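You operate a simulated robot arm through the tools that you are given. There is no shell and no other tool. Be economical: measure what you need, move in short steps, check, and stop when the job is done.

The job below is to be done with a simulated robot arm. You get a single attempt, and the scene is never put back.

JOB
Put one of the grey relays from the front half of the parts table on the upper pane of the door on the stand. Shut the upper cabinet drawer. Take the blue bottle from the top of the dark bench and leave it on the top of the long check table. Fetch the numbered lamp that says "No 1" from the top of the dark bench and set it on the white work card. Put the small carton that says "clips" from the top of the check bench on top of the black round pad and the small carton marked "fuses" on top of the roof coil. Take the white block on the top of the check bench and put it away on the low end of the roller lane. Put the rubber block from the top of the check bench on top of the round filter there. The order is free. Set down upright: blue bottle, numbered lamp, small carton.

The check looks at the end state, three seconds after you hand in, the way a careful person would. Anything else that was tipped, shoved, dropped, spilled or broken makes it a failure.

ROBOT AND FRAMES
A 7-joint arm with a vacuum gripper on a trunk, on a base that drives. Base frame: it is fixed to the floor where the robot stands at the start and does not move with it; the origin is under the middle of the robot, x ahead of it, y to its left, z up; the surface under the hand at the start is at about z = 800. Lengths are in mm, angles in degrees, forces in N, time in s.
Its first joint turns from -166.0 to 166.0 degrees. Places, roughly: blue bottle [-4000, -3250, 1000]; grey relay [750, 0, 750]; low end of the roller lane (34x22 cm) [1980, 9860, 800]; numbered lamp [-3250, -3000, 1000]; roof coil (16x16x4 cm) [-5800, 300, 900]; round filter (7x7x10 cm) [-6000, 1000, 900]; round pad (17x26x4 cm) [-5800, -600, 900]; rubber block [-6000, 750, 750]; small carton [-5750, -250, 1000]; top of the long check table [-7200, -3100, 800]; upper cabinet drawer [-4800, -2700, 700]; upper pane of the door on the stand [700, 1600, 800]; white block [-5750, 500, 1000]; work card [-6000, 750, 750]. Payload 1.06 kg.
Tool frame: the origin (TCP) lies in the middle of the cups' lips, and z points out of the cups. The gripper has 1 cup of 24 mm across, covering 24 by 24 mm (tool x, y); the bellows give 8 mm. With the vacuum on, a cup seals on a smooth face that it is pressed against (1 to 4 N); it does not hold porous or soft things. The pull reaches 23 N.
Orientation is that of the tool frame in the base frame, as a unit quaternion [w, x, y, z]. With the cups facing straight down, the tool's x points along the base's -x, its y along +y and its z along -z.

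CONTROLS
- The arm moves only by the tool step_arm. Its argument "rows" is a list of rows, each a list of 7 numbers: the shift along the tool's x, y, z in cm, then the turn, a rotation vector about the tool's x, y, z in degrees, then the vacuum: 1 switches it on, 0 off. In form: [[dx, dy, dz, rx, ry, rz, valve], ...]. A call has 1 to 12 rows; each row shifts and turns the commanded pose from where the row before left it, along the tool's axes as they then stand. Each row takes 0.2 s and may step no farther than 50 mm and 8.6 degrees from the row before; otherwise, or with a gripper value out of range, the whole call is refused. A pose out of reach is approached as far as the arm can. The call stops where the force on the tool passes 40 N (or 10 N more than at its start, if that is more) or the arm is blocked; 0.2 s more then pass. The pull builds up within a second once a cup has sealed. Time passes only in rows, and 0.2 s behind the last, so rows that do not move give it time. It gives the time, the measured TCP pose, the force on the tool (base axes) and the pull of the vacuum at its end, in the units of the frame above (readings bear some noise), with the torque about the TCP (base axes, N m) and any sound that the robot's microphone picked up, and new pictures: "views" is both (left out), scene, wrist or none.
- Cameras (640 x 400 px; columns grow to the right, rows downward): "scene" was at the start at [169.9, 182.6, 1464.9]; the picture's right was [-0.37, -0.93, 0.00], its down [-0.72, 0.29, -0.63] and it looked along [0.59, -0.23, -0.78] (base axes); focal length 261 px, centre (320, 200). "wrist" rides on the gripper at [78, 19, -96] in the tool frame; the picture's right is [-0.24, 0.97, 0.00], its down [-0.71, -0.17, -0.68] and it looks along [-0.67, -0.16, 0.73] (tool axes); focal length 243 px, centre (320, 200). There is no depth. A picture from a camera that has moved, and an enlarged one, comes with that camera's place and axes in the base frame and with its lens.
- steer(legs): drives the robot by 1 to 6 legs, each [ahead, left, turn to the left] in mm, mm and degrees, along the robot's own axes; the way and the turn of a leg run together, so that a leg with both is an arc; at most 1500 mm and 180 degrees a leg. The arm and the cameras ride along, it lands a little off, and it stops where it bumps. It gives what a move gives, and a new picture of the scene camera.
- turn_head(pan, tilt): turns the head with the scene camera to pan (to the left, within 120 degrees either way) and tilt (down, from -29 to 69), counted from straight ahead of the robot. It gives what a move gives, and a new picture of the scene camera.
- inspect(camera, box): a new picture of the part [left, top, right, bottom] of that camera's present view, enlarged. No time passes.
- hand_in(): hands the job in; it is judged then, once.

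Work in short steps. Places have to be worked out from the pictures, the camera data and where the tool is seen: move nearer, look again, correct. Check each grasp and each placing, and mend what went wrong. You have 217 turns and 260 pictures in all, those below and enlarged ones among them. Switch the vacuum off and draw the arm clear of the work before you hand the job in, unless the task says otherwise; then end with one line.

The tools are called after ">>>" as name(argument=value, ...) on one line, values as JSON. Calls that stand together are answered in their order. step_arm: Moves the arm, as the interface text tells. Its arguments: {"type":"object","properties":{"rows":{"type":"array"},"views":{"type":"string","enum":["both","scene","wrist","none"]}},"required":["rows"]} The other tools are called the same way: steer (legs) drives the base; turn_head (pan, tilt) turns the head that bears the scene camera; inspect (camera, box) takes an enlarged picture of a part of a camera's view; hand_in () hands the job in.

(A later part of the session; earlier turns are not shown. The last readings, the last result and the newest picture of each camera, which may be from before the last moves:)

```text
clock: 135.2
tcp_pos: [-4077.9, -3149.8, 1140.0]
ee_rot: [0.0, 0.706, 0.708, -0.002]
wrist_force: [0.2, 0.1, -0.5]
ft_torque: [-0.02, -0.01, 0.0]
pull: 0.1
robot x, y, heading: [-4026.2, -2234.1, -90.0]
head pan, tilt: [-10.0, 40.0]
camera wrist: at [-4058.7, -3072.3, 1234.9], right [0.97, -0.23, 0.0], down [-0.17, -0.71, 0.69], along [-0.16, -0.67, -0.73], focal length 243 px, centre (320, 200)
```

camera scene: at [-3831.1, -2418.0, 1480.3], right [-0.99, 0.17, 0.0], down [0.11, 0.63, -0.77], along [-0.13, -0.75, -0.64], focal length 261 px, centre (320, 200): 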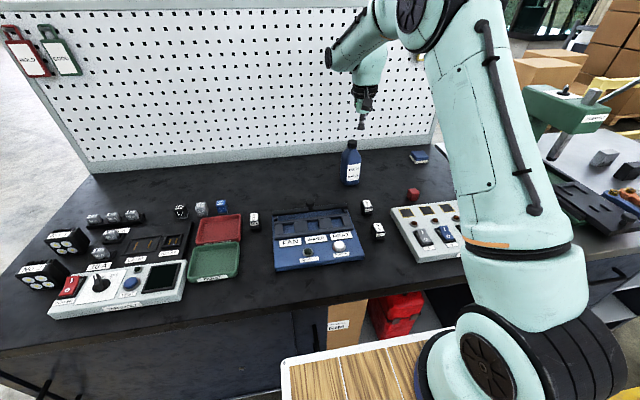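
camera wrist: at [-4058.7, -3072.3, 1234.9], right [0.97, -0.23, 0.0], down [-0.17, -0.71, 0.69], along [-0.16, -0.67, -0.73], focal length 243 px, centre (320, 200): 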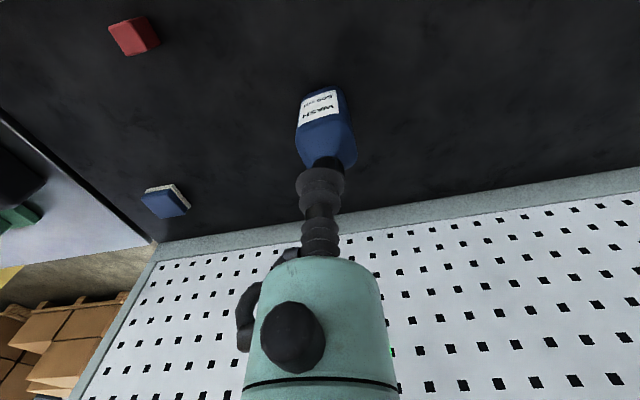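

The cap is seen where predicted. I move over it and lower to just above.

>>> step_arm(rows=[[-3.2, 0.2, 0, 0, 0, 0, 0], [0, 0, 2.5, 0, 0, 0, 0], [0, 0, 1.2, 0, 0, 0, 0], [0, 0, 0, 0, 0, 0, 1]])

>>> inspect(camera="wrist", box=[240, 80, 400, 240])

>>> inspect(camera="scene", box=[300, 90, 440, 190])

```text
clock: 136.2
tcp_pos: [-4075.5, -3181.4, 1101.1]
ee_rot: [0.0, 0.705, 0.709, -0.002]
wrist_force: [-0.2, -0.1, -0.4]
ft_torque: [-0.01, 0.0, 0.01]
pull: 0.2
robot x, y, heading: [-4020.8, -2234.3, -89.7]
head pan, tilt: [-10.0, 40.0]
camera scene: at [-3831.1, -2417.9, 1480.3], right [-0.99, 0.17, 0.0], down [0.11, 0.63, -0.77], along [-0.13, -0.75, -0.64], focal length 261 px, centre (320, 200)
camera wrist: at [-4056.9, -3104.2, 1197.3], right [0.97, -0.23, 0.0], down [-0.17, -0.71, 0.69], along [-0.16, -0.67, -0.73], focal length 243 px, centre (320, 200)
```

scene: 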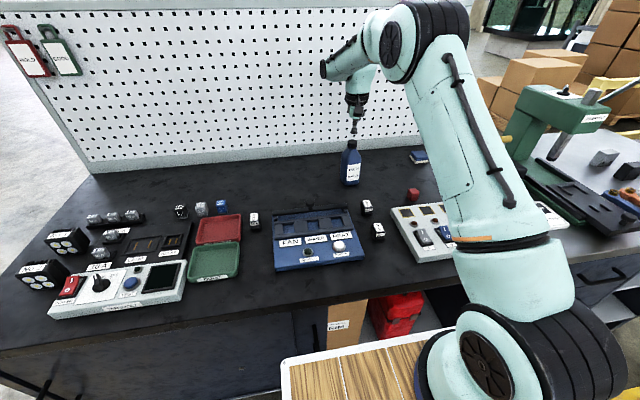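
wrist: 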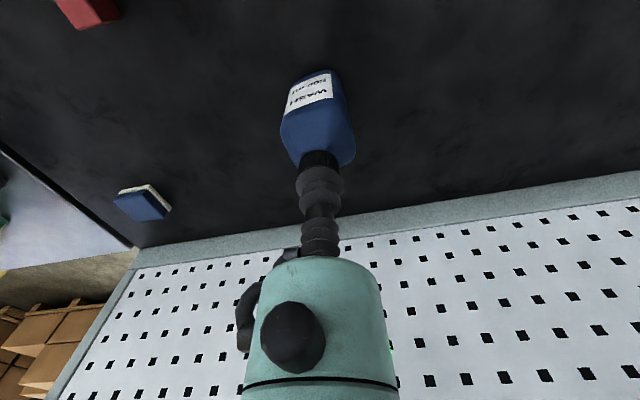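

```text
2.50 times, centred on (320, 160) of wrist
camera zoom: at [-4056.9, -3104.2, 1197.3], right [0.97, -0.23, 0.0], down [-0.17, -0.71, 0.69], along [-0.16, -0.67, -0.73], focal length 606 px, centre (320, 300)
```

zoom: 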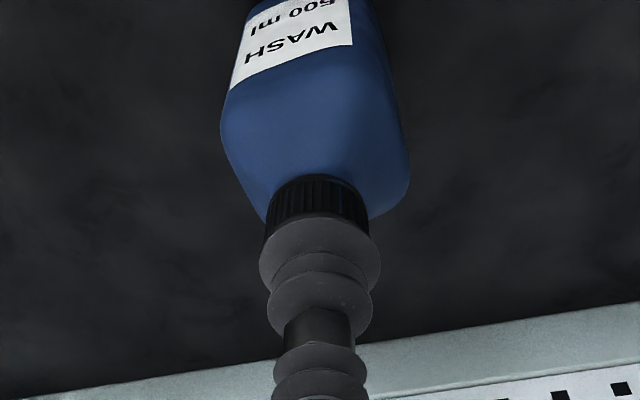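

```text
4.00 times, centred on (370, 140) of scene
camera zoom: at [-3831.1, -2417.9, 1480.3], right [-0.99, 0.17, 0.0], down [0.11, 0.63, -0.77], along [-0.13, -0.75, -0.64], focal length 1042 px, centre (120, 440)
```

zoom: 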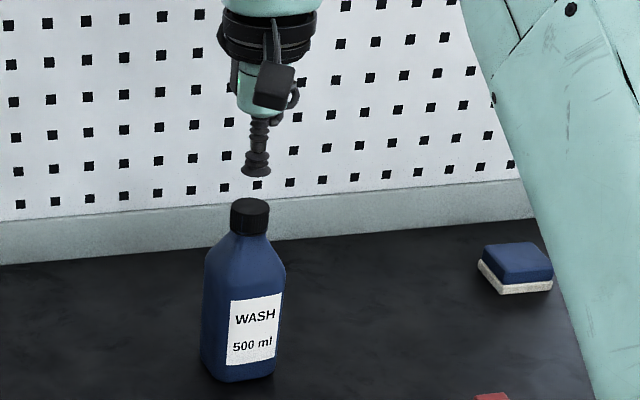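

Well aligned (about 3–4 mm off in x). I correct and descend onto the cap.

>>> step_arm(rows=[[0, 0.3, 1.4, 0, 0, 0, 1], [0, 0, 0.6, 0, 0, 0, 1], [0, 0, 0.3, 0, 0, 0, 1], [0, 0, 0, 0, 0, 0, 1], [0, 0, 0, 0, 0, 0, 1]], views="wrist")

```text
clock: 137.4
tcp_pos: [-4072.9, -3183.1, 1079.0]
ee_rot: [-0.001, 0.706, 0.708, -0.001]
wrist_force: [0.0, -0.4, 1.0]
ft_torque: [0.01, 0.03, 0.0]
pull: 0.1
robot x, y, heading: [-4025.4, -2238.1, -90.1]
head pan, tilt: [-10.0, 40.0]
camera wrist: at [-4053.8, -3104.3, 1174.2], right [0.97, -0.23, 0.0], down [-0.17, -0.71, 0.69], along [-0.16, -0.67, -0.73], focal length 243 px, centre (320, 200)
```

wrist: 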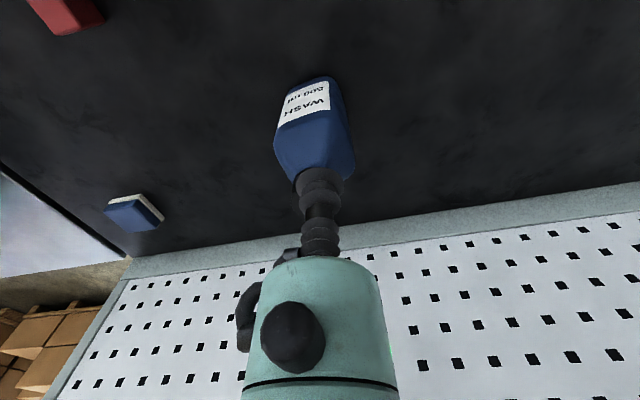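

Just above contact. I lower in 3 mm steps.

>>> step_arm(rows=[[0, 0, 0.3, 0, 0, 0, 1], [0, 0, 0.3, 0, 0, 0, 1], [0, 0, 0.2, 0, 0, 0, 1], [0, 0, 0, 0, 0, 0, 1], [0, 0, 0, 0, 0, 0, 1], [0, 0, 0, 0, 0, 0, 1]], views="none")

```text
clock: 138.8
tcp_pos: [-4072.1, -3183.0, 1071.8]
ee_rot: [0.0, 0.705, 0.709, -0.002]
wrist_force: [1.0, -0.9, -1.0]
ft_torque: [-0.02, -0.02, 0.06]
pull: 0.0
robot x, y, heading: [-4026.7, -2240.3, -89.7]
head pan, tilt: [-10.0, 40.0]
```

>>> step_arm(rows=[[0, 0, 0.3, 0, 0, 0, 1], [0, 0, 0.3, 0, 0, 0, 1], [0, 0, 0, 0, 0, 0, 1], [0, 0, 0, 0, 0, 0, 1]])

>>> inspect(camera="scene", box=[300, 90, 440, 190])

```text
clock: 139.8
tcp_pos: [-4072.0, -3182.3, 1064.7]
ee_rot: [0.0, 0.705, 0.709, 0.0]
wrist_force: [0.2, 0.9, -0.1]
ft_torque: [0.01, 0.02, 0.03]
pull: 0.1
robot x, y, heading: [-4025.0, -2233.9, -89.8]
head pan, tilt: [-10.0, 40.0]
camera scene: at [-3831.1, -2418.0, 1480.3], right [-0.99, 0.17, 0.0], down [0.11, 0.63, -0.77], along [-0.13, -0.75, -0.64], focal length 261 px, centre (320, 200)
camera wrist: at [-4053.8, -3104.5, 1160.7], right [0.97, -0.23, 0.0], down [-0.17, -0.71, 0.69], along [-0.16, -0.67, -0.73], focal length 243 px, centre (320, 200)
```

scene: 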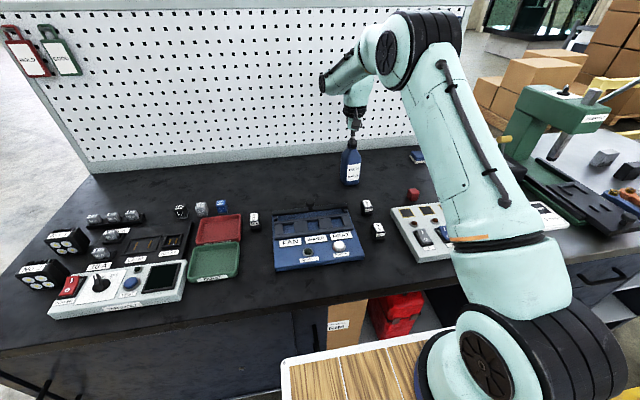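
wrist: 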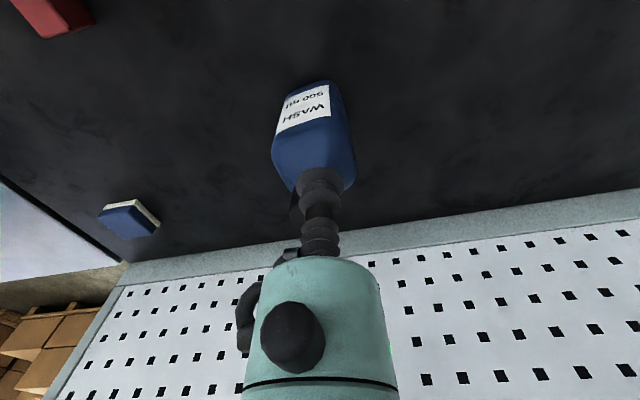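

```text
4.00 times, centred on (370, 140) of scene
camera zoom: at [-3831.1, -2418.0, 1480.3], right [-0.99, 0.17, 0.0], down [0.11, 0.63, -0.77], along [-0.13, -0.75, -0.64], focal length 1042 px, centre (120, 440)
```

zoom: 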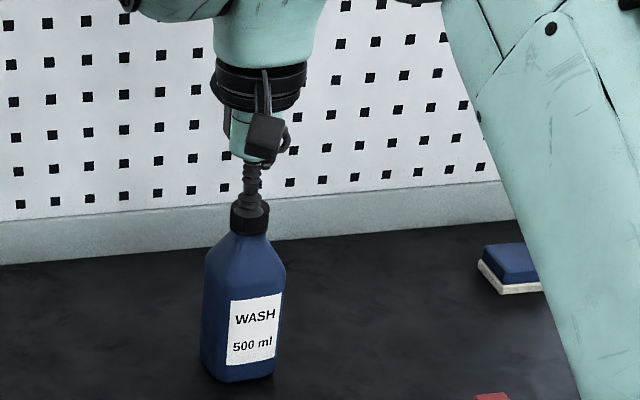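

I zoom the wrist view to see the cap against the cup.

>>> inspect(camera="wrist", box=[270, 150, 370, 230])

```text
5.00 times, centred on (320, 190) of wrist
camera zoom: at [-4053.8, -3104.5, 1160.7], right [0.97, -0.23, 0.0], down [-0.17, -0.71, 0.69], along [-0.16, -0.67, -0.73], focal length 1213 px, centre (320, 250)
```

zoom: 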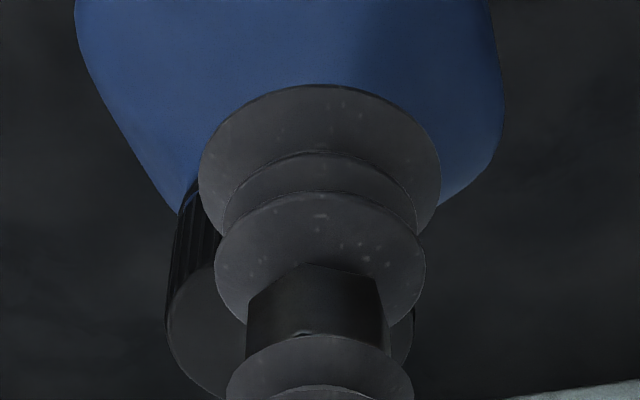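

The cap is farther back: about (-4084, -3214, 1052). I rise, shift and recheck.

>>> step_arm(rows=[[0, 0, -2.5, 0, 0, 0, 0], [-3.2, -1.2, 0, 0, 0, 0, 0], [0, 0, 1.2, 0, 0, 0, 0], [0, 0, 0, 0, 0, 0, 1]], views="none")

>>> inspect(camera="wrist", box=[270, 150, 370, 230])

>>> inspect(camera="scene", box=[300, 90, 440, 190])

```text
clock: 140.8
tcp_pos: [-4084.9, -3215.4, 1078.4]
ee_rot: [0.0, 0.705, 0.709, 0.0]
wrist_force: [-0.1, 0.2, 0.5]
ft_torque: [0.0, -0.01, 0.0]
pull: 0.1
robot x, y, heading: [-4027.3, -2231.8, -90.2]
head pan, tilt: [-10.0, 40.0]
```

```text
5.00 times, centred on (320, 190) of wrist
camera zoom: at [-4066.1, -3136.6, 1173.6], right [0.97, -0.23, 0.0], down [-0.17, -0.71, 0.69], along [-0.16, -0.67, -0.73], focal length 1213 px, centre (320, 250)
```

zoom: 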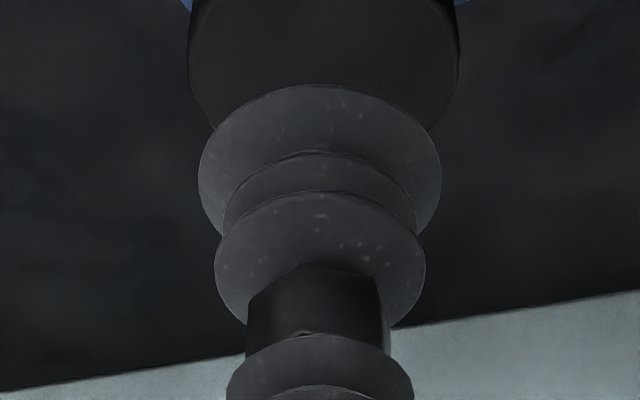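

```text
4.00 times, centred on (370, 140) of scene
camera zoom: at [-3831.1, -2417.9, 1480.3], right [-0.99, 0.17, 0.0], down [0.11, 0.63, -0.77], along [-0.13, -0.75, -0.64], focal length 1042 px, centre (120, 440)
```

zoom: 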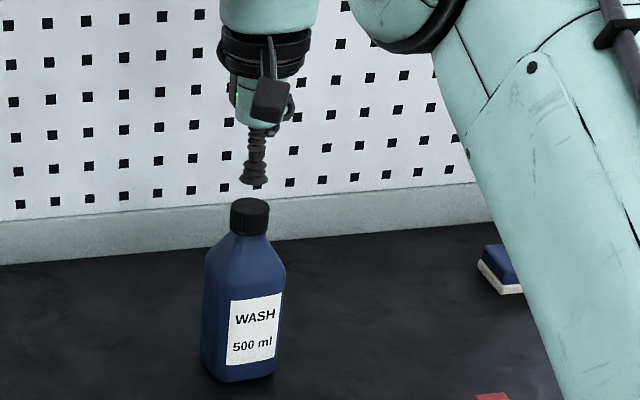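

Centred within ~4 mm. I descend to contact.

>>> step_arm(rows=[[0.3, 0.1, 1.5, 0, 0, 0, 1], [0, 0, 0.5, 0, 0, 0, 1], [0, 0, 0.3, 0, 0, 0, 1], [0, 0, 0.3, 0, 0, 0, 1], [0, 0, 0.2, 0, 0, 0, 1], [0, 0, 0, 0, 0, 0, 1], [0, 0, 0, 0, 0, 0, 1]], views="none")

```text
clock: 142.4
tcp_pos: [-4083.2, -3211.4, 1050.6]
ee_rot: [-0.001, 0.705, 0.709, 0.0]
wrist_force: [-1.2, 0.5, 0.1]
ft_torque: [0.0, 0.0, 0.0]
pull: 0.0
robot x, y, heading: [-4024.9, -2236.6, -89.9]
head pan, tilt: [-10.0, 40.0]
```

>>> step_arm(rows=[[0, 0, 0.3, 0, 0, 0, 1], [0, 0, 0.2, 0, 0, 0, 1], [0, 0, 0.2, 0, 0, 0, 1], [0, 0, 0, 0, 0, 0, 1], [0, 0, 0, 0, 0, 0, 1]], views="none")

>>> inspect(camera="wrist", box=[270, 150, 370, 230])

```text
clock: 143.6
tcp_pos: [-4083.9, -3211.5, 1043.6]
ee_rot: [0.0, 0.705, 0.709, -0.001]
wrist_force: [0.1, 0.6, 5.6]
ft_torque: [0.0, 0.04, 0.0]
pull: 0.1
robot x, y, heading: [-4025.9, -2234.7, -90.0]
head pan, tilt: [-10.0, 40.0]
```

```text
5.00 times, centred on (320, 190) of wrist
camera zoom: at [-4064.9, -3133.0, 1138.5], right [0.97, -0.23, 0.0], down [-0.17, -0.71, 0.69], along [-0.16, -0.67, -0.73], focal length 1213 px, centre (320, 250)
```

zoom: 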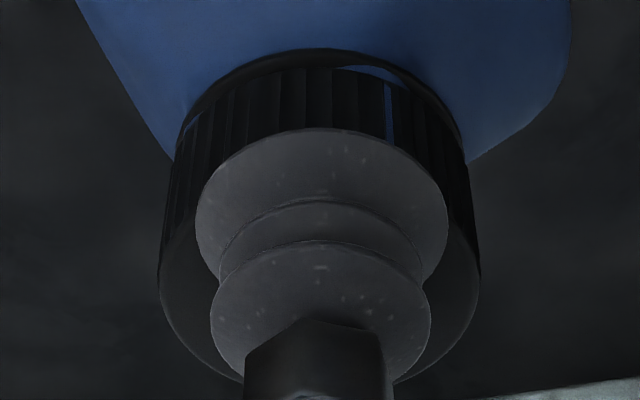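

Contact, but no seal: the cup overhangs the near rim by ~9 mm. I lift slightly, shift back and press again.

>>> step_arm(rows=[[0, 0, -1, 0, 0, 0, 1], [-0.95, 0, 0, 0, 0, 0, 1], [0, 0, 0.6, 0, 0, 0, 1], [0, 0, 0.3, 0, 0, 0, 1], [0, 0, 0.2, 0, 0, 0, 1], [0, 0, 0, 0, 0, 0, 1], [0, 0, 0, 0, 0, 0, 1], [0, 0, 0, 0, 0, 0, 1]], views="none")

>>> inspect(camera="wrist", box=[270, 150, 370, 230])

```text
clock: 145.4
tcp_pos: [-4084.1, -3220.3, 1042.4]
ee_rot: [0.0, 0.706, 0.708, -0.002]
wrist_force: [1.3, 3.3, 15.3]
ft_torque: [-0.07, -0.01, -0.01]
pull: 22.9
robot x, y, heading: [-4026.6, -2235.0, -89.7]
head pan, tilt: [-10.0, 40.0]
```

```text
5.00 times, centred on (320, 190) of wrist
camera zoom: at [-4064.4, -3141.8, 1137.9], right [0.97, -0.23, 0.0], down [-0.17, -0.71, 0.69], along [-0.16, -0.67, -0.73], focal length 1213 px, centre (320, 250)
```

zoom: 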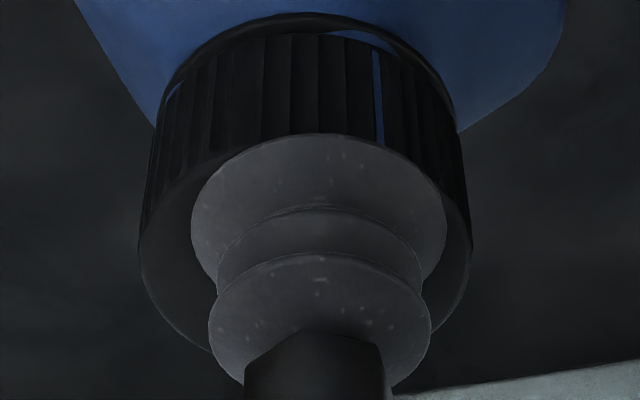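

Sealed at 22.9 N. I lift slowly and check.

>>> step_arm(rows=[[0, 0, -1, 0, 0, 0, 1], [0, 0, -2, 0, 0, 0, 1], [0, 0, -3, 0, 0, 0, 1], [0, 0, -3, 0, 0, 0, 1], [1, 0, -3, 0, 0, 0, 1], [3, 0, -2, 0, 0, 0, 1], [3, 0, 0, 0, 0, 0, 1], [3, 0, 0, 0, 0, 0, 1]])

```text
clock: 147.2
tcp_pos: [-4083.0, -3121.1, 1181.3]
ee_rot: [-0.001, 0.706, 0.708, -0.001]
wrist_force: [-1.4, -0.3, -6.5]
ft_torque: [0.0, -0.02, 0.02]
pull: 22.9
robot x, y, heading: [-4026.0, -2233.2, -90.0]
head pan, tilt: [-10.0, 40.0]
camera scene: at [-3831.1, -2418.6, 1480.2], right [-0.99, 0.17, 0.0], down [0.11, 0.63, -0.77], along [-0.13, -0.75, -0.64], focal length 261 px, centre (320, 200)
camera wrist: at [-4064.4, -3043.3, 1276.4], right [0.97, -0.23, 0.0], down [-0.17, -0.71, 0.69], along [-0.16, -0.67, -0.73], focal length 243 px, centre (320, 200)
```

scene: 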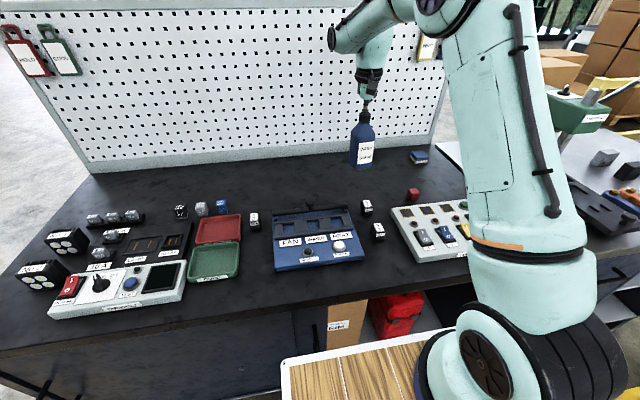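
wrist: 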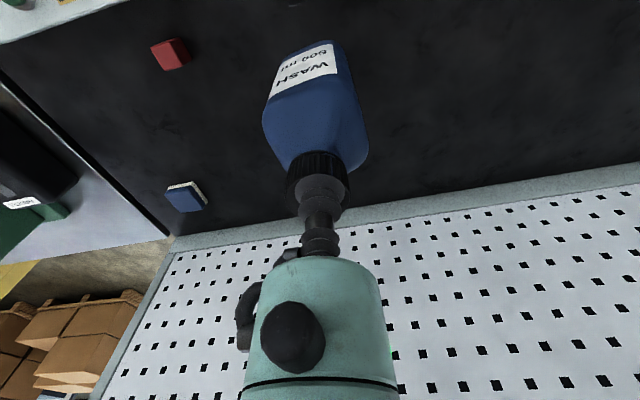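

Bottle held. I retract the arm, back off, turn west, and drive along y≈-1850 towards the check table.

>>> step_arm(rows=[[4, 0, 0, 0, 0, 0, 1], [4, 0, 0, 0, 0, 0, 1], [4, 0, 0, 0, 0, 0, 1], [4, 0, 0, 0, 0, 0, 1], [3, 0, 0, 0, 0, 0, 1]], views="none")

>>> steer(legs=[[-450, 0, 0], [0, 0, -90], [1200, 0, 0], [1000, 0, 0]])

>>> turn_head(pan=30, tilt=25)

```text
clock: 148.4
tcp_pos: [-4084.8, -2931.2, 1182.8]
ee_rot: [0.0, 0.706, 0.708, -0.001]
wrist_force: [0.6, -0.8, -5.8]
ft_torque: [0.03, -0.03, 0.01]
pull: 22.7
robot x, y, heading: [-4025.4, -2235.9, -90.2]
head pan, tilt: [-10.0, 40.0]
```

```text
clock: 165.4
tcp_pos: [-6918.4, -1648.3, 1183.2]
ee_rot: [-0.001, 1.0, -0.015, 0.0]
wrist_force: [0.2, -0.2, -6.0]
ft_torque: [0.0, -0.03, 0.0]
pull: 22.6
robot x, y, heading: [-6226.2, -1730.3, 178.1]
head pan, tilt: [-10.0, 40.0]
camera scene: at [-6416.9, -1919.1, 1480.3], right [0.21, 0.98, 0.0], down [0.63, -0.13, -0.77], along [-0.75, 0.16, -0.64], focal length 261 px, centre (320, 200)
```

scene: 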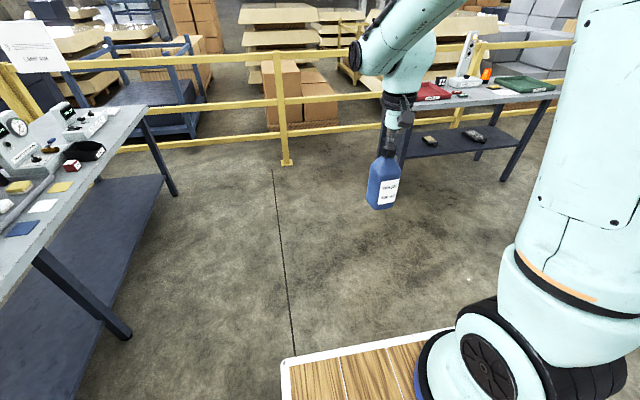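

```text
clock: 166.5
tcp_pos: [-6918.3, -1648.0, 1183.1]
ee_rot: [-0.001, 1.0, -0.015, 0.0]
wrist_force: [-0.5, -0.4, -4.9]
ft_torque: [-0.02, -0.03, -0.01]
pull: 23.3
robot x, y, heading: [-6224.3, -1728.4, 178.1]
head pan, tilt: [30.0, 25.0]
camera scene: at [-6414.9, -1979.9, 1503.6], right [-0.47, 0.88, 0.0], down [0.37, 0.2, -0.91], along [-0.8, -0.43, -0.42], focal length 261 px, centre (320, 200)
```

scene: 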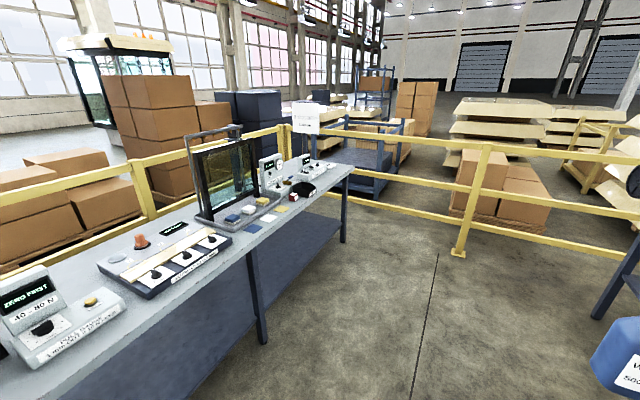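

The long check table's front edge is at y≈-2580. I move along and turn to face it.

>>> steer(legs=[[900, 0, 0], [0, 0, 92]])

>>> turn_head(pan=0, tilt=40)

```text
clock: 175.1
tcp_pos: [-7195.2, -2393.5, 1183.5]
ee_rot: [-0.001, 0.709, 0.705, 0.0]
wrist_force: [0.8, -0.1, -0.1]
ft_torque: [0.01, 0.02, -0.02]
pull: 23.5
robot x, y, heading: [-7130.1, -1699.6, -90.2]
head pan, tilt: [30.0, 25.0]
camera scene: at [-6874.3, -1880.2, 1503.6], right [-0.87, -0.49, 0.0], down [-0.21, 0.37, -0.91], along [0.45, -0.79, -0.42], focal length 261 px, centre (320, 200)
```

scene: 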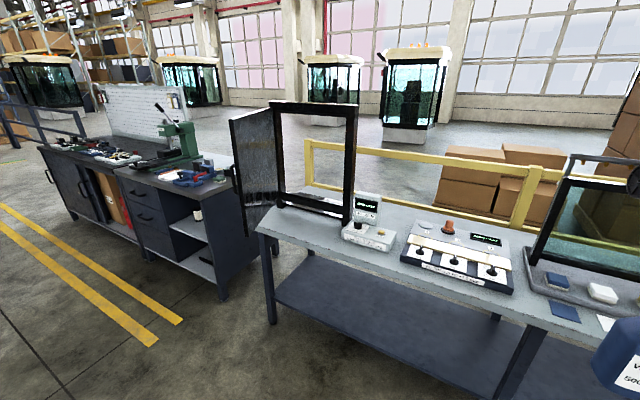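

```text
clock: 176.1
tcp_pos: [-7194.8, -2393.3, 1183.1]
ee_rot: [0.0, 0.709, 0.705, 0.0]
wrist_force: [0.2, -0.6, -0.5]
ft_torque: [0.03, 0.0, 0.0]
pull: 22.8
robot x, y, heading: [-7123.2, -1696.9, -90.7]
head pan, tilt: [0.0, 40.0]
camera scene: at [-6920.3, -1885.0, 1480.3], right [-1.0, 0.01, 0.0], down [0.01, 0.64, -0.77], along [-0.01, -0.77, -0.64], focal length 261 px, centre (320, 200)
```

scene: 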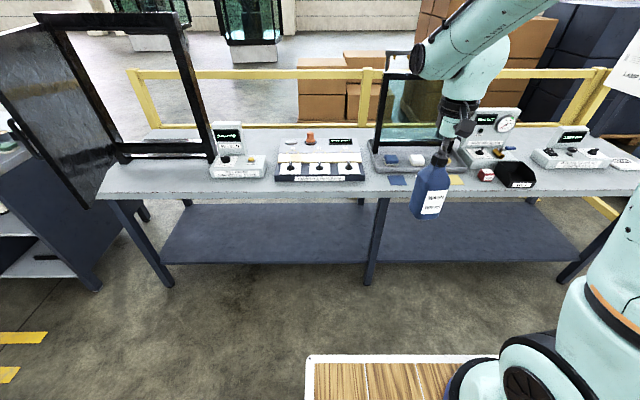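

I enlarge the table top to choose a free spot.

>>> inspect(camera="scene", box=[90, 110, 290, 210])

>>> inspect(camera="scene", box=[270, 110, 470, 210])

>>> inspect(camera="scene", box=[440, 90, 640, 210])

```text
3.20 times, centred on (190, 160) of scene
camera zoom: at [-6920.3, -1885.0, 1480.3], right [-1.0, 0.01, 0.0], down [0.01, 0.64, -0.77], along [-0.01, -0.77, -0.64], focal length 834 px, centre (736, 328)
```

zoom: 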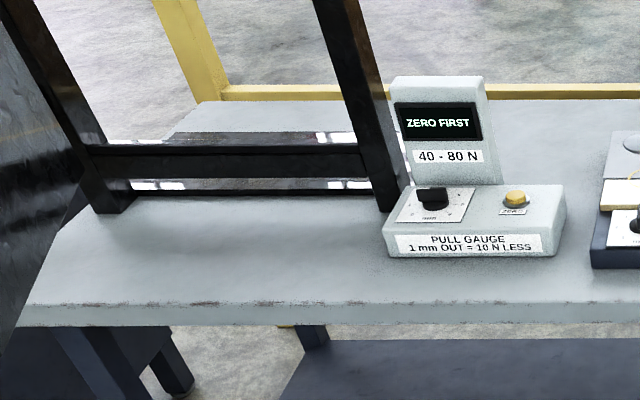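

```text
3.20 times, centred on (370, 160) of scene
camera zoom: at [-6920.3, -1885.0, 1480.3], right [-1.0, 0.01, 0.0], down [0.01, 0.64, -0.77], along [-0.01, -0.77, -0.64], focal length 834 px, centre (160, 328)
```

zoom: 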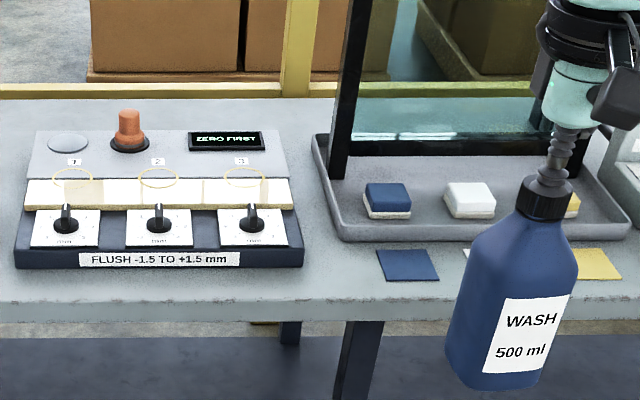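

```text
3.20 times, centred on (540, 150) of scene
camera zoom: at [-6920.3, -1885.0, 1480.3], right [-1.0, 0.01, 0.0], down [0.01, 0.64, -0.77], along [-0.01, -0.77, -0.64], focal length 834 px, centre (-384, 360)
```

zoom: 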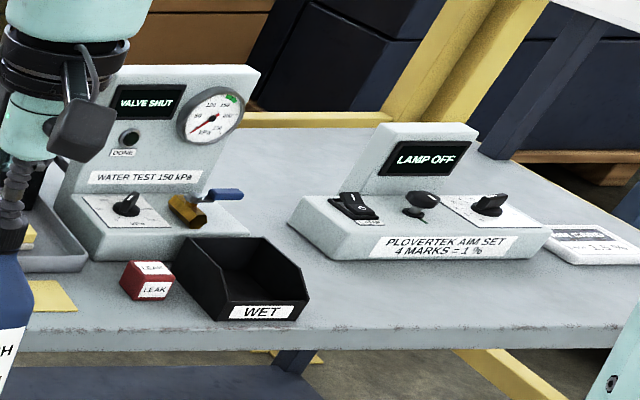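

Free strip in front of "AIM SET" around (-7930, -2745). I drive right to face it.

>>> steer(legs=[[0, -735, 0.7], [180, 0, 0]])

>>> turn_head(pan=-15, tilt=45)

```text
clock: 181.2
tcp_pos: [-7920.4, -2572.9, 1181.6]
ee_rot: [-0.001, 0.705, 0.71, -0.001]
wrist_force: [0.3, -0.7, -0.4]
ft_torque: [0.04, -0.04, -0.03]
pull: 22.9
robot x, y, heading: [-7865.1, -1874.5, -90.0]
head pan, tilt: [0.0, 40.0]
camera scene: at [-7653.3, -2060.4, 1480.3], right [-1.0, 0.0, 0.0], down [0.0, 0.64, -0.77], along [0.0, -0.77, -0.64], focal length 261 px, centre (320, 200)
```

scene: 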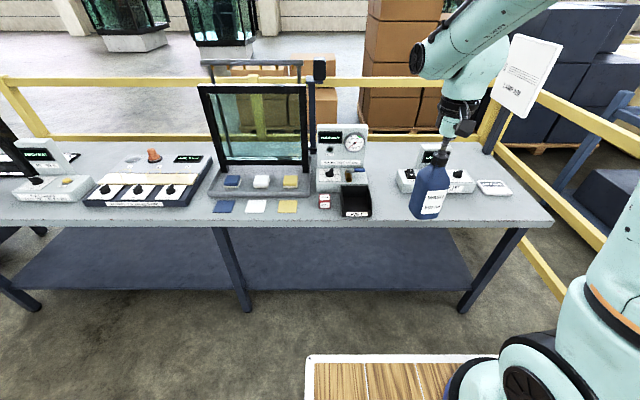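

```text
clock: 181.9
tcp_pos: [-7919.8, -2571.5, 1182.0]
ee_rot: [-0.001, 0.705, 0.71, 0.0]
wrist_force: [0.7, 0.5, 0.6]
ft_torque: [0.04, 0.03, -0.02]
pull: 23.1
robot x, y, heading: [-7865.9, -1874.2, -89.7]
head pan, tilt: [-15.0, 45.0]
camera scene: at [-7674.3, -2054.0, 1473.1], right [-0.97, 0.25, 0.0], down [0.18, 0.68, -0.71], along [-0.18, -0.68, -0.71], focal length 261 px, centre (320, 200)
```

scene: 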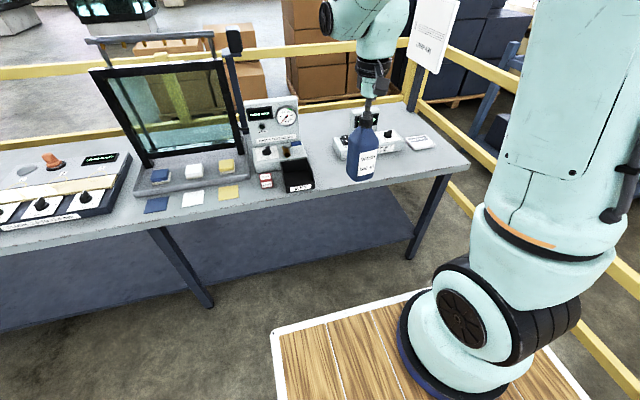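

I move the bottle over the strip at (-7930, -2756), still high.

>>> step_arm(rows=[[-4.6, -0.25, 0, 0, 0, 0, 1], [-4.6, -0.25, 0, 0, 0, 0, 1], [-4.6, -0.25, 0, 0, 0, 0, 1], [-4.6, -0.25, 0, 0, 0, 0, 1], [0, 0, 4, 0, 0, 0, 1], [0, 0, 0, 0, 0, 0, 1]])

>>> inspect(camera="scene", box=[270, 80, 450, 200])

```text
clock: 183.3
tcp_pos: [-7928.7, -2756.4, 1142.2]
ee_rot: [-0.001, 0.705, 0.709, -0.001]
wrist_force: [0.2, 0.1, -0.3]
ft_torque: [0.01, 0.0, -0.05]
pull: 23.2
robot x, y, heading: [-7859.0, -1875.4, -89.7]
head pan, tilt: [-15.0, 45.0]
camera scene: at [-7674.3, -2053.9, 1473.1], right [-0.97, 0.25, 0.0], down [0.18, 0.68, -0.71], along [-0.18, -0.68, -0.71], focal length 261 px, centre (320, 200)
camera wrist: at [-7910.5, -2678.4, 1238.5], right [0.97, -0.23, 0.0], down [-0.17, -0.71, 0.69], along [-0.16, -0.67, -0.73], focal length 243 px, centre (320, 200)
```

scene: 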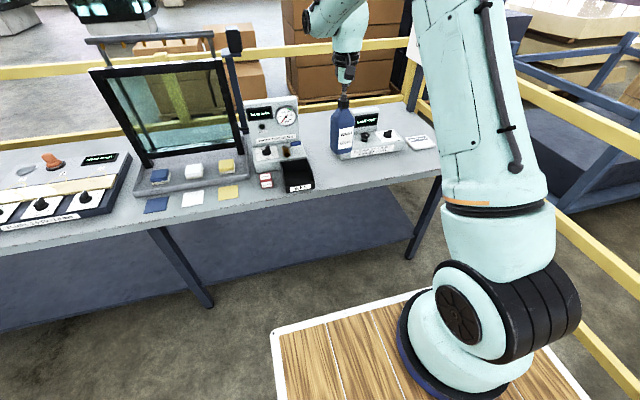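
wrist: 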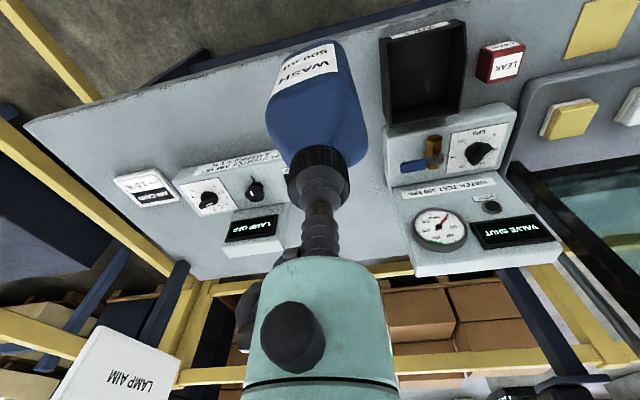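

```text
3.33 times, centred on (360, 140) of scene
camera zoom: at [-7674.3, -2053.9, 1473.1], right [-0.97, 0.25, 0.0], down [0.18, 0.68, -0.71], along [-0.18, -0.68, -0.71], focal length 869 px, centre (187, 400)
```

zoom: 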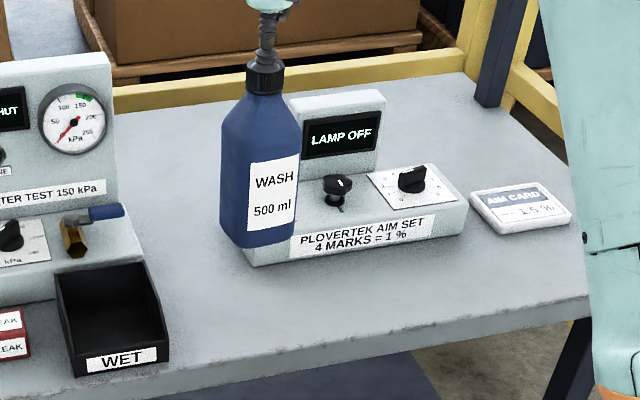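

Projected spot sits between WET box, AIM SET and edge. I descend in stages.

>>> step_arm(rows=[[0, 0, 3, 0, 0, 0, 1], [0, 0, 2, 0, 0, 0, 1], [0, 0, 1, 0, 0, 0, 1], [0, 0, 0, 0, 0, 0, 1]])

>>> inspect(camera="scene", box=[270, 80, 450, 200])

```text
clock: 184.3
tcp_pos: [-7929.9, -2756.0, 1084.0]
ee_rot: [0.0, 0.705, 0.71, 0.0]
wrist_force: [-0.6, 0.6, 0.8]
ft_torque: [-0.05, 0.01, 0.0]
pull: 23.0
robot x, y, heading: [-7863.7, -1876.4, -89.6]
head pan, tilt: [-15.0, 45.0]
camera scene: at [-7674.3, -2054.0, 1473.0], right [-0.97, 0.25, 0.0], down [0.18, 0.68, -0.71], along [-0.18, -0.68, -0.71], focal length 261 px, centre (320, 200)
camera wrist: at [-7911.1, -2678.2, 1178.1], right [0.97, -0.23, 0.0], down [-0.17, -0.71, 0.69], along [-0.16, -0.67, -0.73], focal length 243 px, centre (320, 200)
```

scene: 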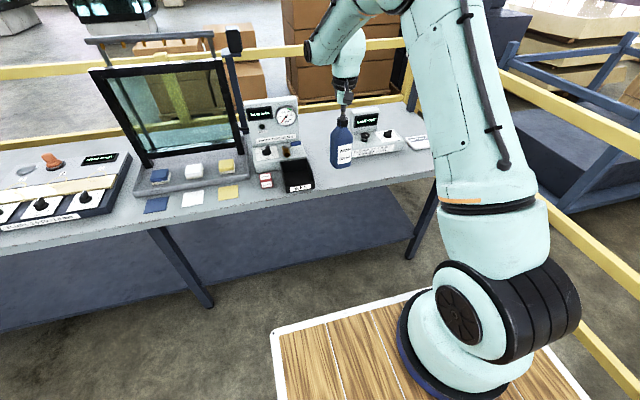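
wrist: 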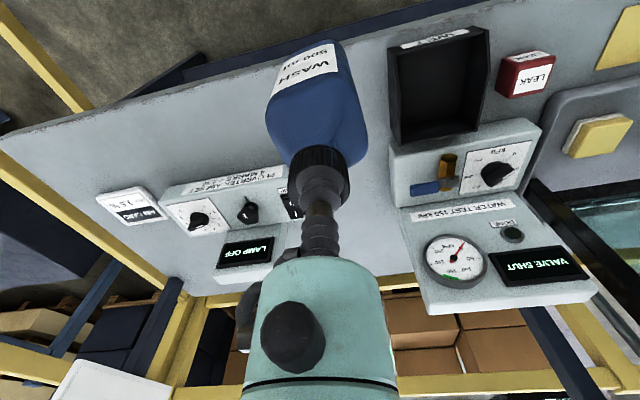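

```text
3.33 times, centred on (360, 140) of scene
camera zoom: at [-7674.3, -2054.0, 1473.0], right [-0.97, 0.25, 0.0], down [0.18, 0.68, -0.71], along [-0.18, -0.68, -0.71], focal length 869 px, centre (187, 400)
```

zoom: 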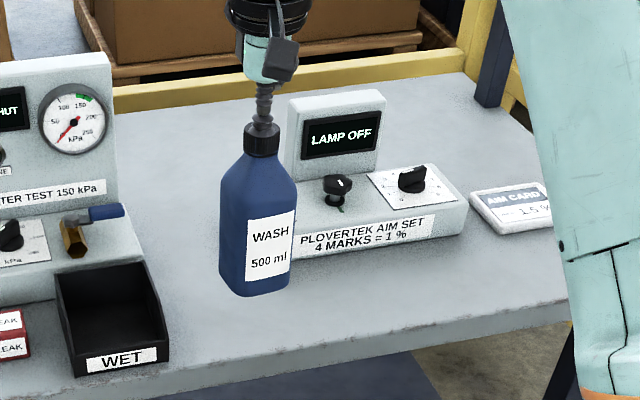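

Good clearance all round. Continue down gently.

>>> step_arm(rows=[[0, 0, 1, 0, 0, 0, 1], [0, 0, 1, 0, 0, 0, 1], [0, 0, 0.5, 0, 0, 0, 1], [0, 0, 0.3, 0, 0, 0, 1], [0, 0, 0, 0, 0, 0, 1]], views="none")

>>> inspect(camera="scene", box=[270, 80, 450, 200])

```text
clock: 185.6
tcp_pos: [-7929.3, -2756.5, 1054.3]
ee_rot: [-0.001, 0.705, 0.709, -0.001]
wrist_force: [-0.1, 0.0, 0.7]
ft_torque: [0.03, 0.0, 0.04]
pull: 23.1
robot x, y, heading: [-7866.7, -1873.5, -89.6]
head pan, tilt: [-15.0, 45.0]
```

```text
3.33 times, centred on (360, 140) of scene
camera zoom: at [-7674.3, -2054.0, 1473.0], right [-0.97, 0.25, 0.0], down [0.18, 0.68, -0.71], along [-0.18, -0.68, -0.71], focal length 869 px, centre (187, 400)
```

zoom: 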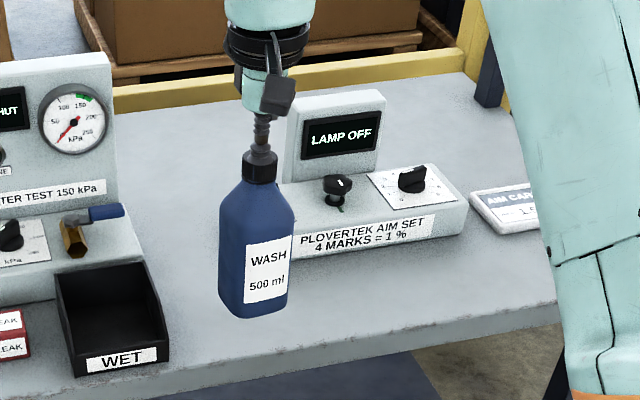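

>>> step_arm(rows=[[0, 0, 0.5, 0, 0, 0, 1], [0, 0, 0.3, 0, 0, 0, 1], [0, 0, 0.3, 0, 0, 0, 1], [0, 0, 0, 0, 0, 0, 1]], views="none")

```text
clock: 186.6
tcp_pos: [-7930.4, -2757.6, 1043.5]
ee_rot: [-0.001, 0.705, 0.709, -0.001]
wrist_force: [-0.1, 0.4, -0.1]
ft_torque: [0.02, 0.0, 0.01]
pull: 22.8
robot x, y, heading: [-7861.5, -1878.2, -89.4]
head pan, tilt: [-15.0, 45.0]
```

No contact yet; continue in 3 mm steps.

>>> step_arm(rows=[[0, 0, 0.3, 0, 0, 0, 1], [0, 0, 0.3, 0, 0, 0, 1], [0, 0, 0.3, 0, 0, 0, 1], [0, 0, 0, 0, 0, 0, 1]], views="none")

```text
clock: 187.6
tcp_pos: [-7929.8, -2757.1, 1033.3]
ee_rot: [0.0, 0.705, 0.709, 0.0]
wrist_force: [0.9, 0.7, 0.2]
ft_torque: [0.02, -0.03, 0.02]
pull: 23.0
robot x, y, heading: [-7861.7, -1875.5, -89.7]
head pan, tilt: [-15.0, 45.0]
```

>>> step_arm(rows=[[0, 0, 0.3, 0, 0, 0, 1], [0, 0, 0.3, 0, 0, 0, 1], [0, 0, 0.3, 0, 0, 0, 1], [0, 0, 0, 0, 0, 0, 1]], views="none")

>>> inspect(camera="scene", box=[270, 80, 450, 200])

```text
clock: 188.6
tcp_pos: [-7930.1, -2757.5, 1026.1]
ee_rot: [0.0, 0.704, 0.71, -0.001]
wrist_force: [0.4, -0.2, -0.2]
ft_torque: [0.02, -0.02, -0.01]
pull: 23.3
robot x, y, heading: [-7859.9, -1876.7, -89.5]
head pan, tilt: [-15.0, 45.0]
```

```text
3.33 times, centred on (360, 140) of scene
camera zoom: at [-7674.3, -2054.0, 1473.0], right [-0.97, 0.25, 0.0], down [0.18, 0.68, -0.71], along [-0.18, -0.68, -0.71], focal length 869 px, centre (187, 400)
```

zoom: 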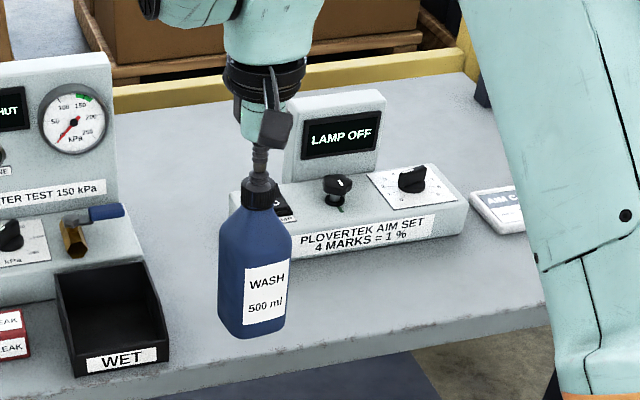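

The table is lower than I assumed, so the strip lies farther back; I shift the bottle 3 cm away from the edge before landing.

>>> step_arm(rows=[[-3, 0, 0, 0, 0, 0, 1], [0, 0, 0.4, 0, 0, 0, 1], [0, 0, 0.4, 0, 0, 0, 1], [0, 0, 0, 0, 0, 0, 1]], views="wrist")

>>> inspect(camera="scene", box=[270, 80, 450, 200])

```text
clock: 189.6
tcp_pos: [-7929.2, -2786.6, 1018.0]
ee_rot: [-0.001, 0.705, 0.71, -0.001]
wrist_force: [0.2, 0.2, 0.4]
ft_torque: [0.03, -0.02, 0.04]
pull: 23.0
robot x, y, heading: [-7865.2, -1877.7, -89.4]
head pan, tilt: [-15.0, 45.0]
camera wrist: at [-7910.9, -2708.1, 1112.5], right [0.97, -0.23, 0.0], down [-0.17, -0.71, 0.69], along [-0.16, -0.67, -0.73], focal length 243 px, centre (320, 200)
```

wrist: 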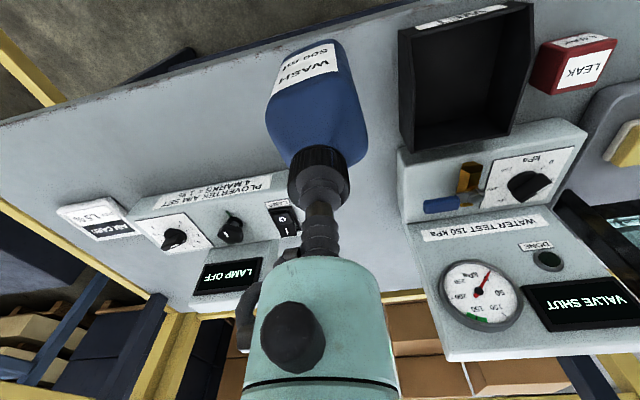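

```text
3.33 times, centred on (360, 140) of scene
camera zoom: at [-7674.3, -2054.0, 1473.0], right [-0.97, 0.25, 0.0], down [0.18, 0.68, -0.71], along [-0.18, -0.68, -0.71], focal length 869 px, centre (187, 400)
```

zoom: 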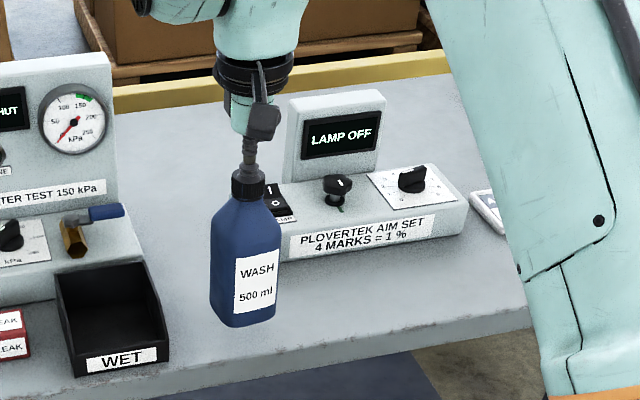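

Continue down.

>>> step_arm(rows=[[0, 0, 0.4, 0, 0, 0, 1], [0, 0, 0.3, 0, 0, 0, 1], [0, 0, 0.3, 0, 0, 0, 1], [0, 0, 0, 0, 0, 0, 1]], views="none")

```text
clock: 190.6
tcp_pos: [-7929.6, -2787.4, 1007.5]
ee_rot: [-0.001, 0.705, 0.709, 0.0]
wrist_force: [0.2, 0.8, -0.1]
ft_torque: [0.01, -0.01, 0.0]
pull: 22.7
robot x, y, heading: [-7864.9, -1877.2, -89.8]
head pan, tilt: [-15.0, 45.0]
```

>>> step_arm(rows=[[0, 0, 0.3, 0, 0, 0, 1], [0, 0, 0.3, 0, 0, 0, 1], [0, 0, 0.3, 0, 0, 0, 1], [0, 0, 0, 0, 0, 0, 1]], views="none")

>>> inspect(camera="scene", box=[270, 80, 450, 200])

```text
clock: 191.6
tcp_pos: [-7929.9, -2786.9, 998.8]
ee_rot: [-0.001, 0.705, 0.71, -0.001]
wrist_force: [0.9, 0.1, -1.1]
ft_torque: [-0.01, -0.02, 0.02]
pull: 23.2
robot x, y, heading: [-7863.0, -1874.6, -89.7]
head pan, tilt: [-15.0, 45.0]
```

```text
3.33 times, centred on (360, 140) of scene
camera zoom: at [-7674.3, -2054.0, 1473.0], right [-0.97, 0.25, 0.0], down [0.18, 0.68, -0.71], along [-0.18, -0.68, -0.71], focal length 869 px, centre (187, 400)
```

zoom: 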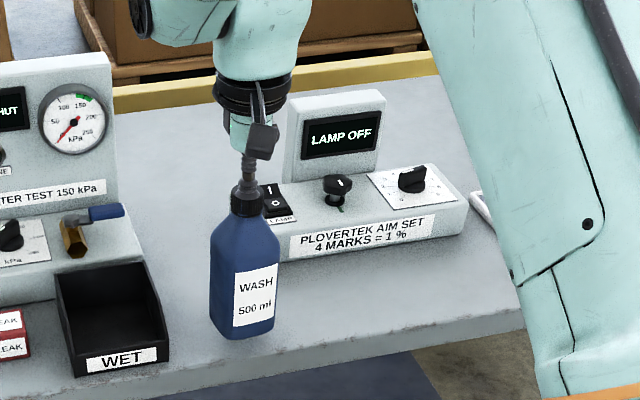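

The surface is nearer z≈800, so I shift back another 4 cm and continue down.

>>> step_arm(rows=[[-2, 0.3, 0, 0, 0, 0, 1], [-2, 0.2, 0, 0, 0, 0, 1], [0, 0, 0.3, 0, 0, 0, 1], [0, 0, 0.3, 0, 0, 0, 1], [0, 0, 0, 0, 0, 0, 1]], views="wrist")

>>> inspect(camera="scene", box=[270, 80, 450, 200])

```text
clock: 192.8
tcp_pos: [-7924.0, -2826.9, 991.9]
ee_rot: [-0.001, 0.705, 0.71, 0.0]
wrist_force: [-0.1, -0.4, 0.0]
ft_torque: [0.02, -0.01, 0.01]
pull: 22.7
robot x, y, heading: [-7861.9, -1879.1, -89.8]
head pan, tilt: [-15.0, 45.0]
camera wrist: at [-7905.9, -2748.3, 1088.0], right [0.97, -0.23, 0.0], down [-0.17, -0.71, 0.69], along [-0.16, -0.67, -0.73], focal length 243 px, centre (320, 200)
```

wrist: 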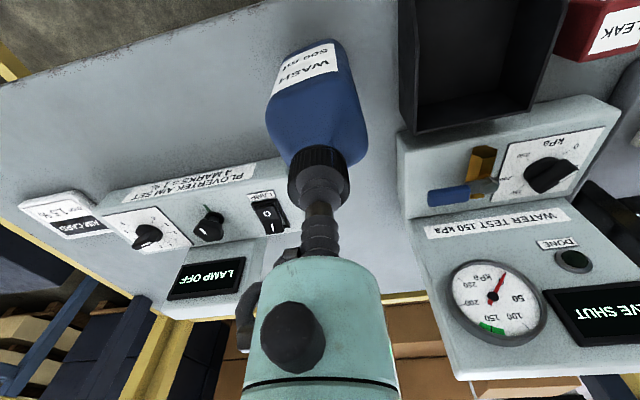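

```text
3.33 times, centred on (360, 140) of scene
camera zoom: at [-7674.3, -2054.0, 1473.0], right [-0.97, 0.25, 0.0], down [0.18, 0.68, -0.71], along [-0.18, -0.68, -0.71], focal length 869 px, centre (187, 400)
```

zoom: 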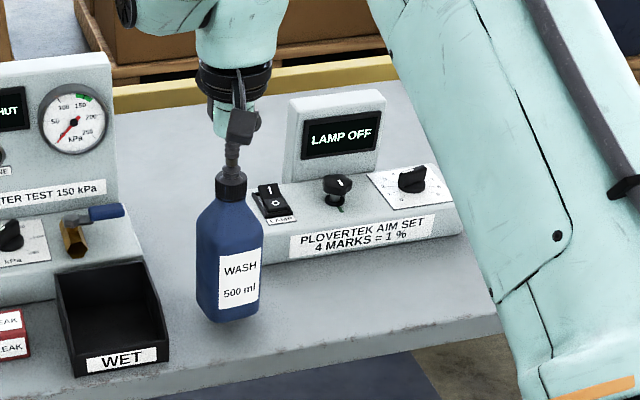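

Shadow now shows just beneath the bottle; nearly down. I continue in fine steps.

>>> step_arm(rows=[[0, 0, 0.3, 0, 0, 0, 1], [0, 0, 0.3, 0, 0, 0, 1], [0, 0, 0.3, 0, 0, 0, 1], [0, 0, 0, 0, 0, 0, 1]], views="none")

```text
clock: 193.8
tcp_pos: [-7923.9, -2827.1, 983.4]
ee_rot: [0.0, 0.705, 0.71, -0.001]
wrist_force: [0.0, -0.4, -0.1]
ft_torque: [-0.01, 0.02, 0.02]
pull: 22.8
robot x, y, heading: [-7864.4, -1879.7, -89.8]
head pan, tilt: [-15.0, 45.0]
```

>>> step_arm(rows=[[0, 0, 0.3, 0, 0, 0, 1], [0, 0, 0.3, 0, 0, 0, 1], [0, 0, 0.3, 0, 0, 0, 1], [0, 0, 0, 0, 0, 0, 1]], views="none")

>>> inspect(camera="scene", box=[270, 80, 450, 200])

```text
clock: 194.8
tcp_pos: [-7925.1, -2825.6, 974.5]
ee_rot: [0.001, 0.705, 0.71, -0.001]
wrist_force: [1.1, 0.7, -0.2]
ft_torque: [0.01, -0.02, -0.02]
pull: 22.9
robot x, y, heading: [-7862.1, -1875.5, -89.8]
head pan, tilt: [-15.0, 45.0]
```

```text
3.33 times, centred on (360, 140) of scene
camera zoom: at [-7674.3, -2054.0, 1473.0], right [-0.97, 0.25, 0.0], down [0.18, 0.68, -0.71], along [-0.18, -0.68, -0.71], focal length 869 px, centre (187, 400)
```

zoom: 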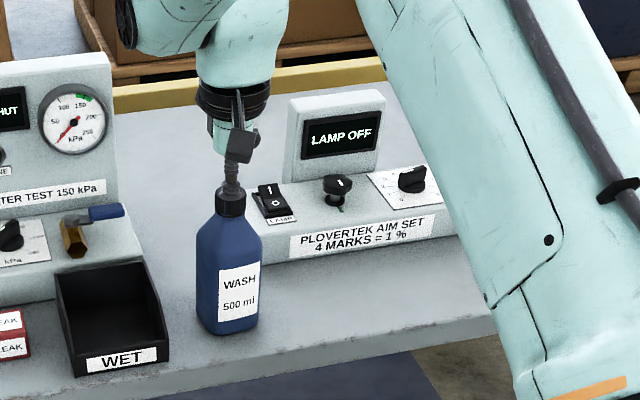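

>>> step_arm(rows=[[0, 0, 0.3, 0, 0, 0, 1], [0, 0, 0.3, 0, 0, 0, 1], [0, 0, 0.2, 0, 0, 0, 1], [0, 0, 0, 0, 0, 0, 1]], views="none")

```text
clock: 195.8
tcp_pos: [-7925.4, -2824.8, 967.4]
ee_rot: [0.0, 0.704, 0.71, -0.001]
wrist_force: [0.9, 3.8, 17.6]
ft_torque: [-0.06, 0.02, -0.01]
pull: 22.8
robot x, y, heading: [-7859.7, -1876.6, -89.9]
head pan, tilt: [-15.0, 45.0]
```

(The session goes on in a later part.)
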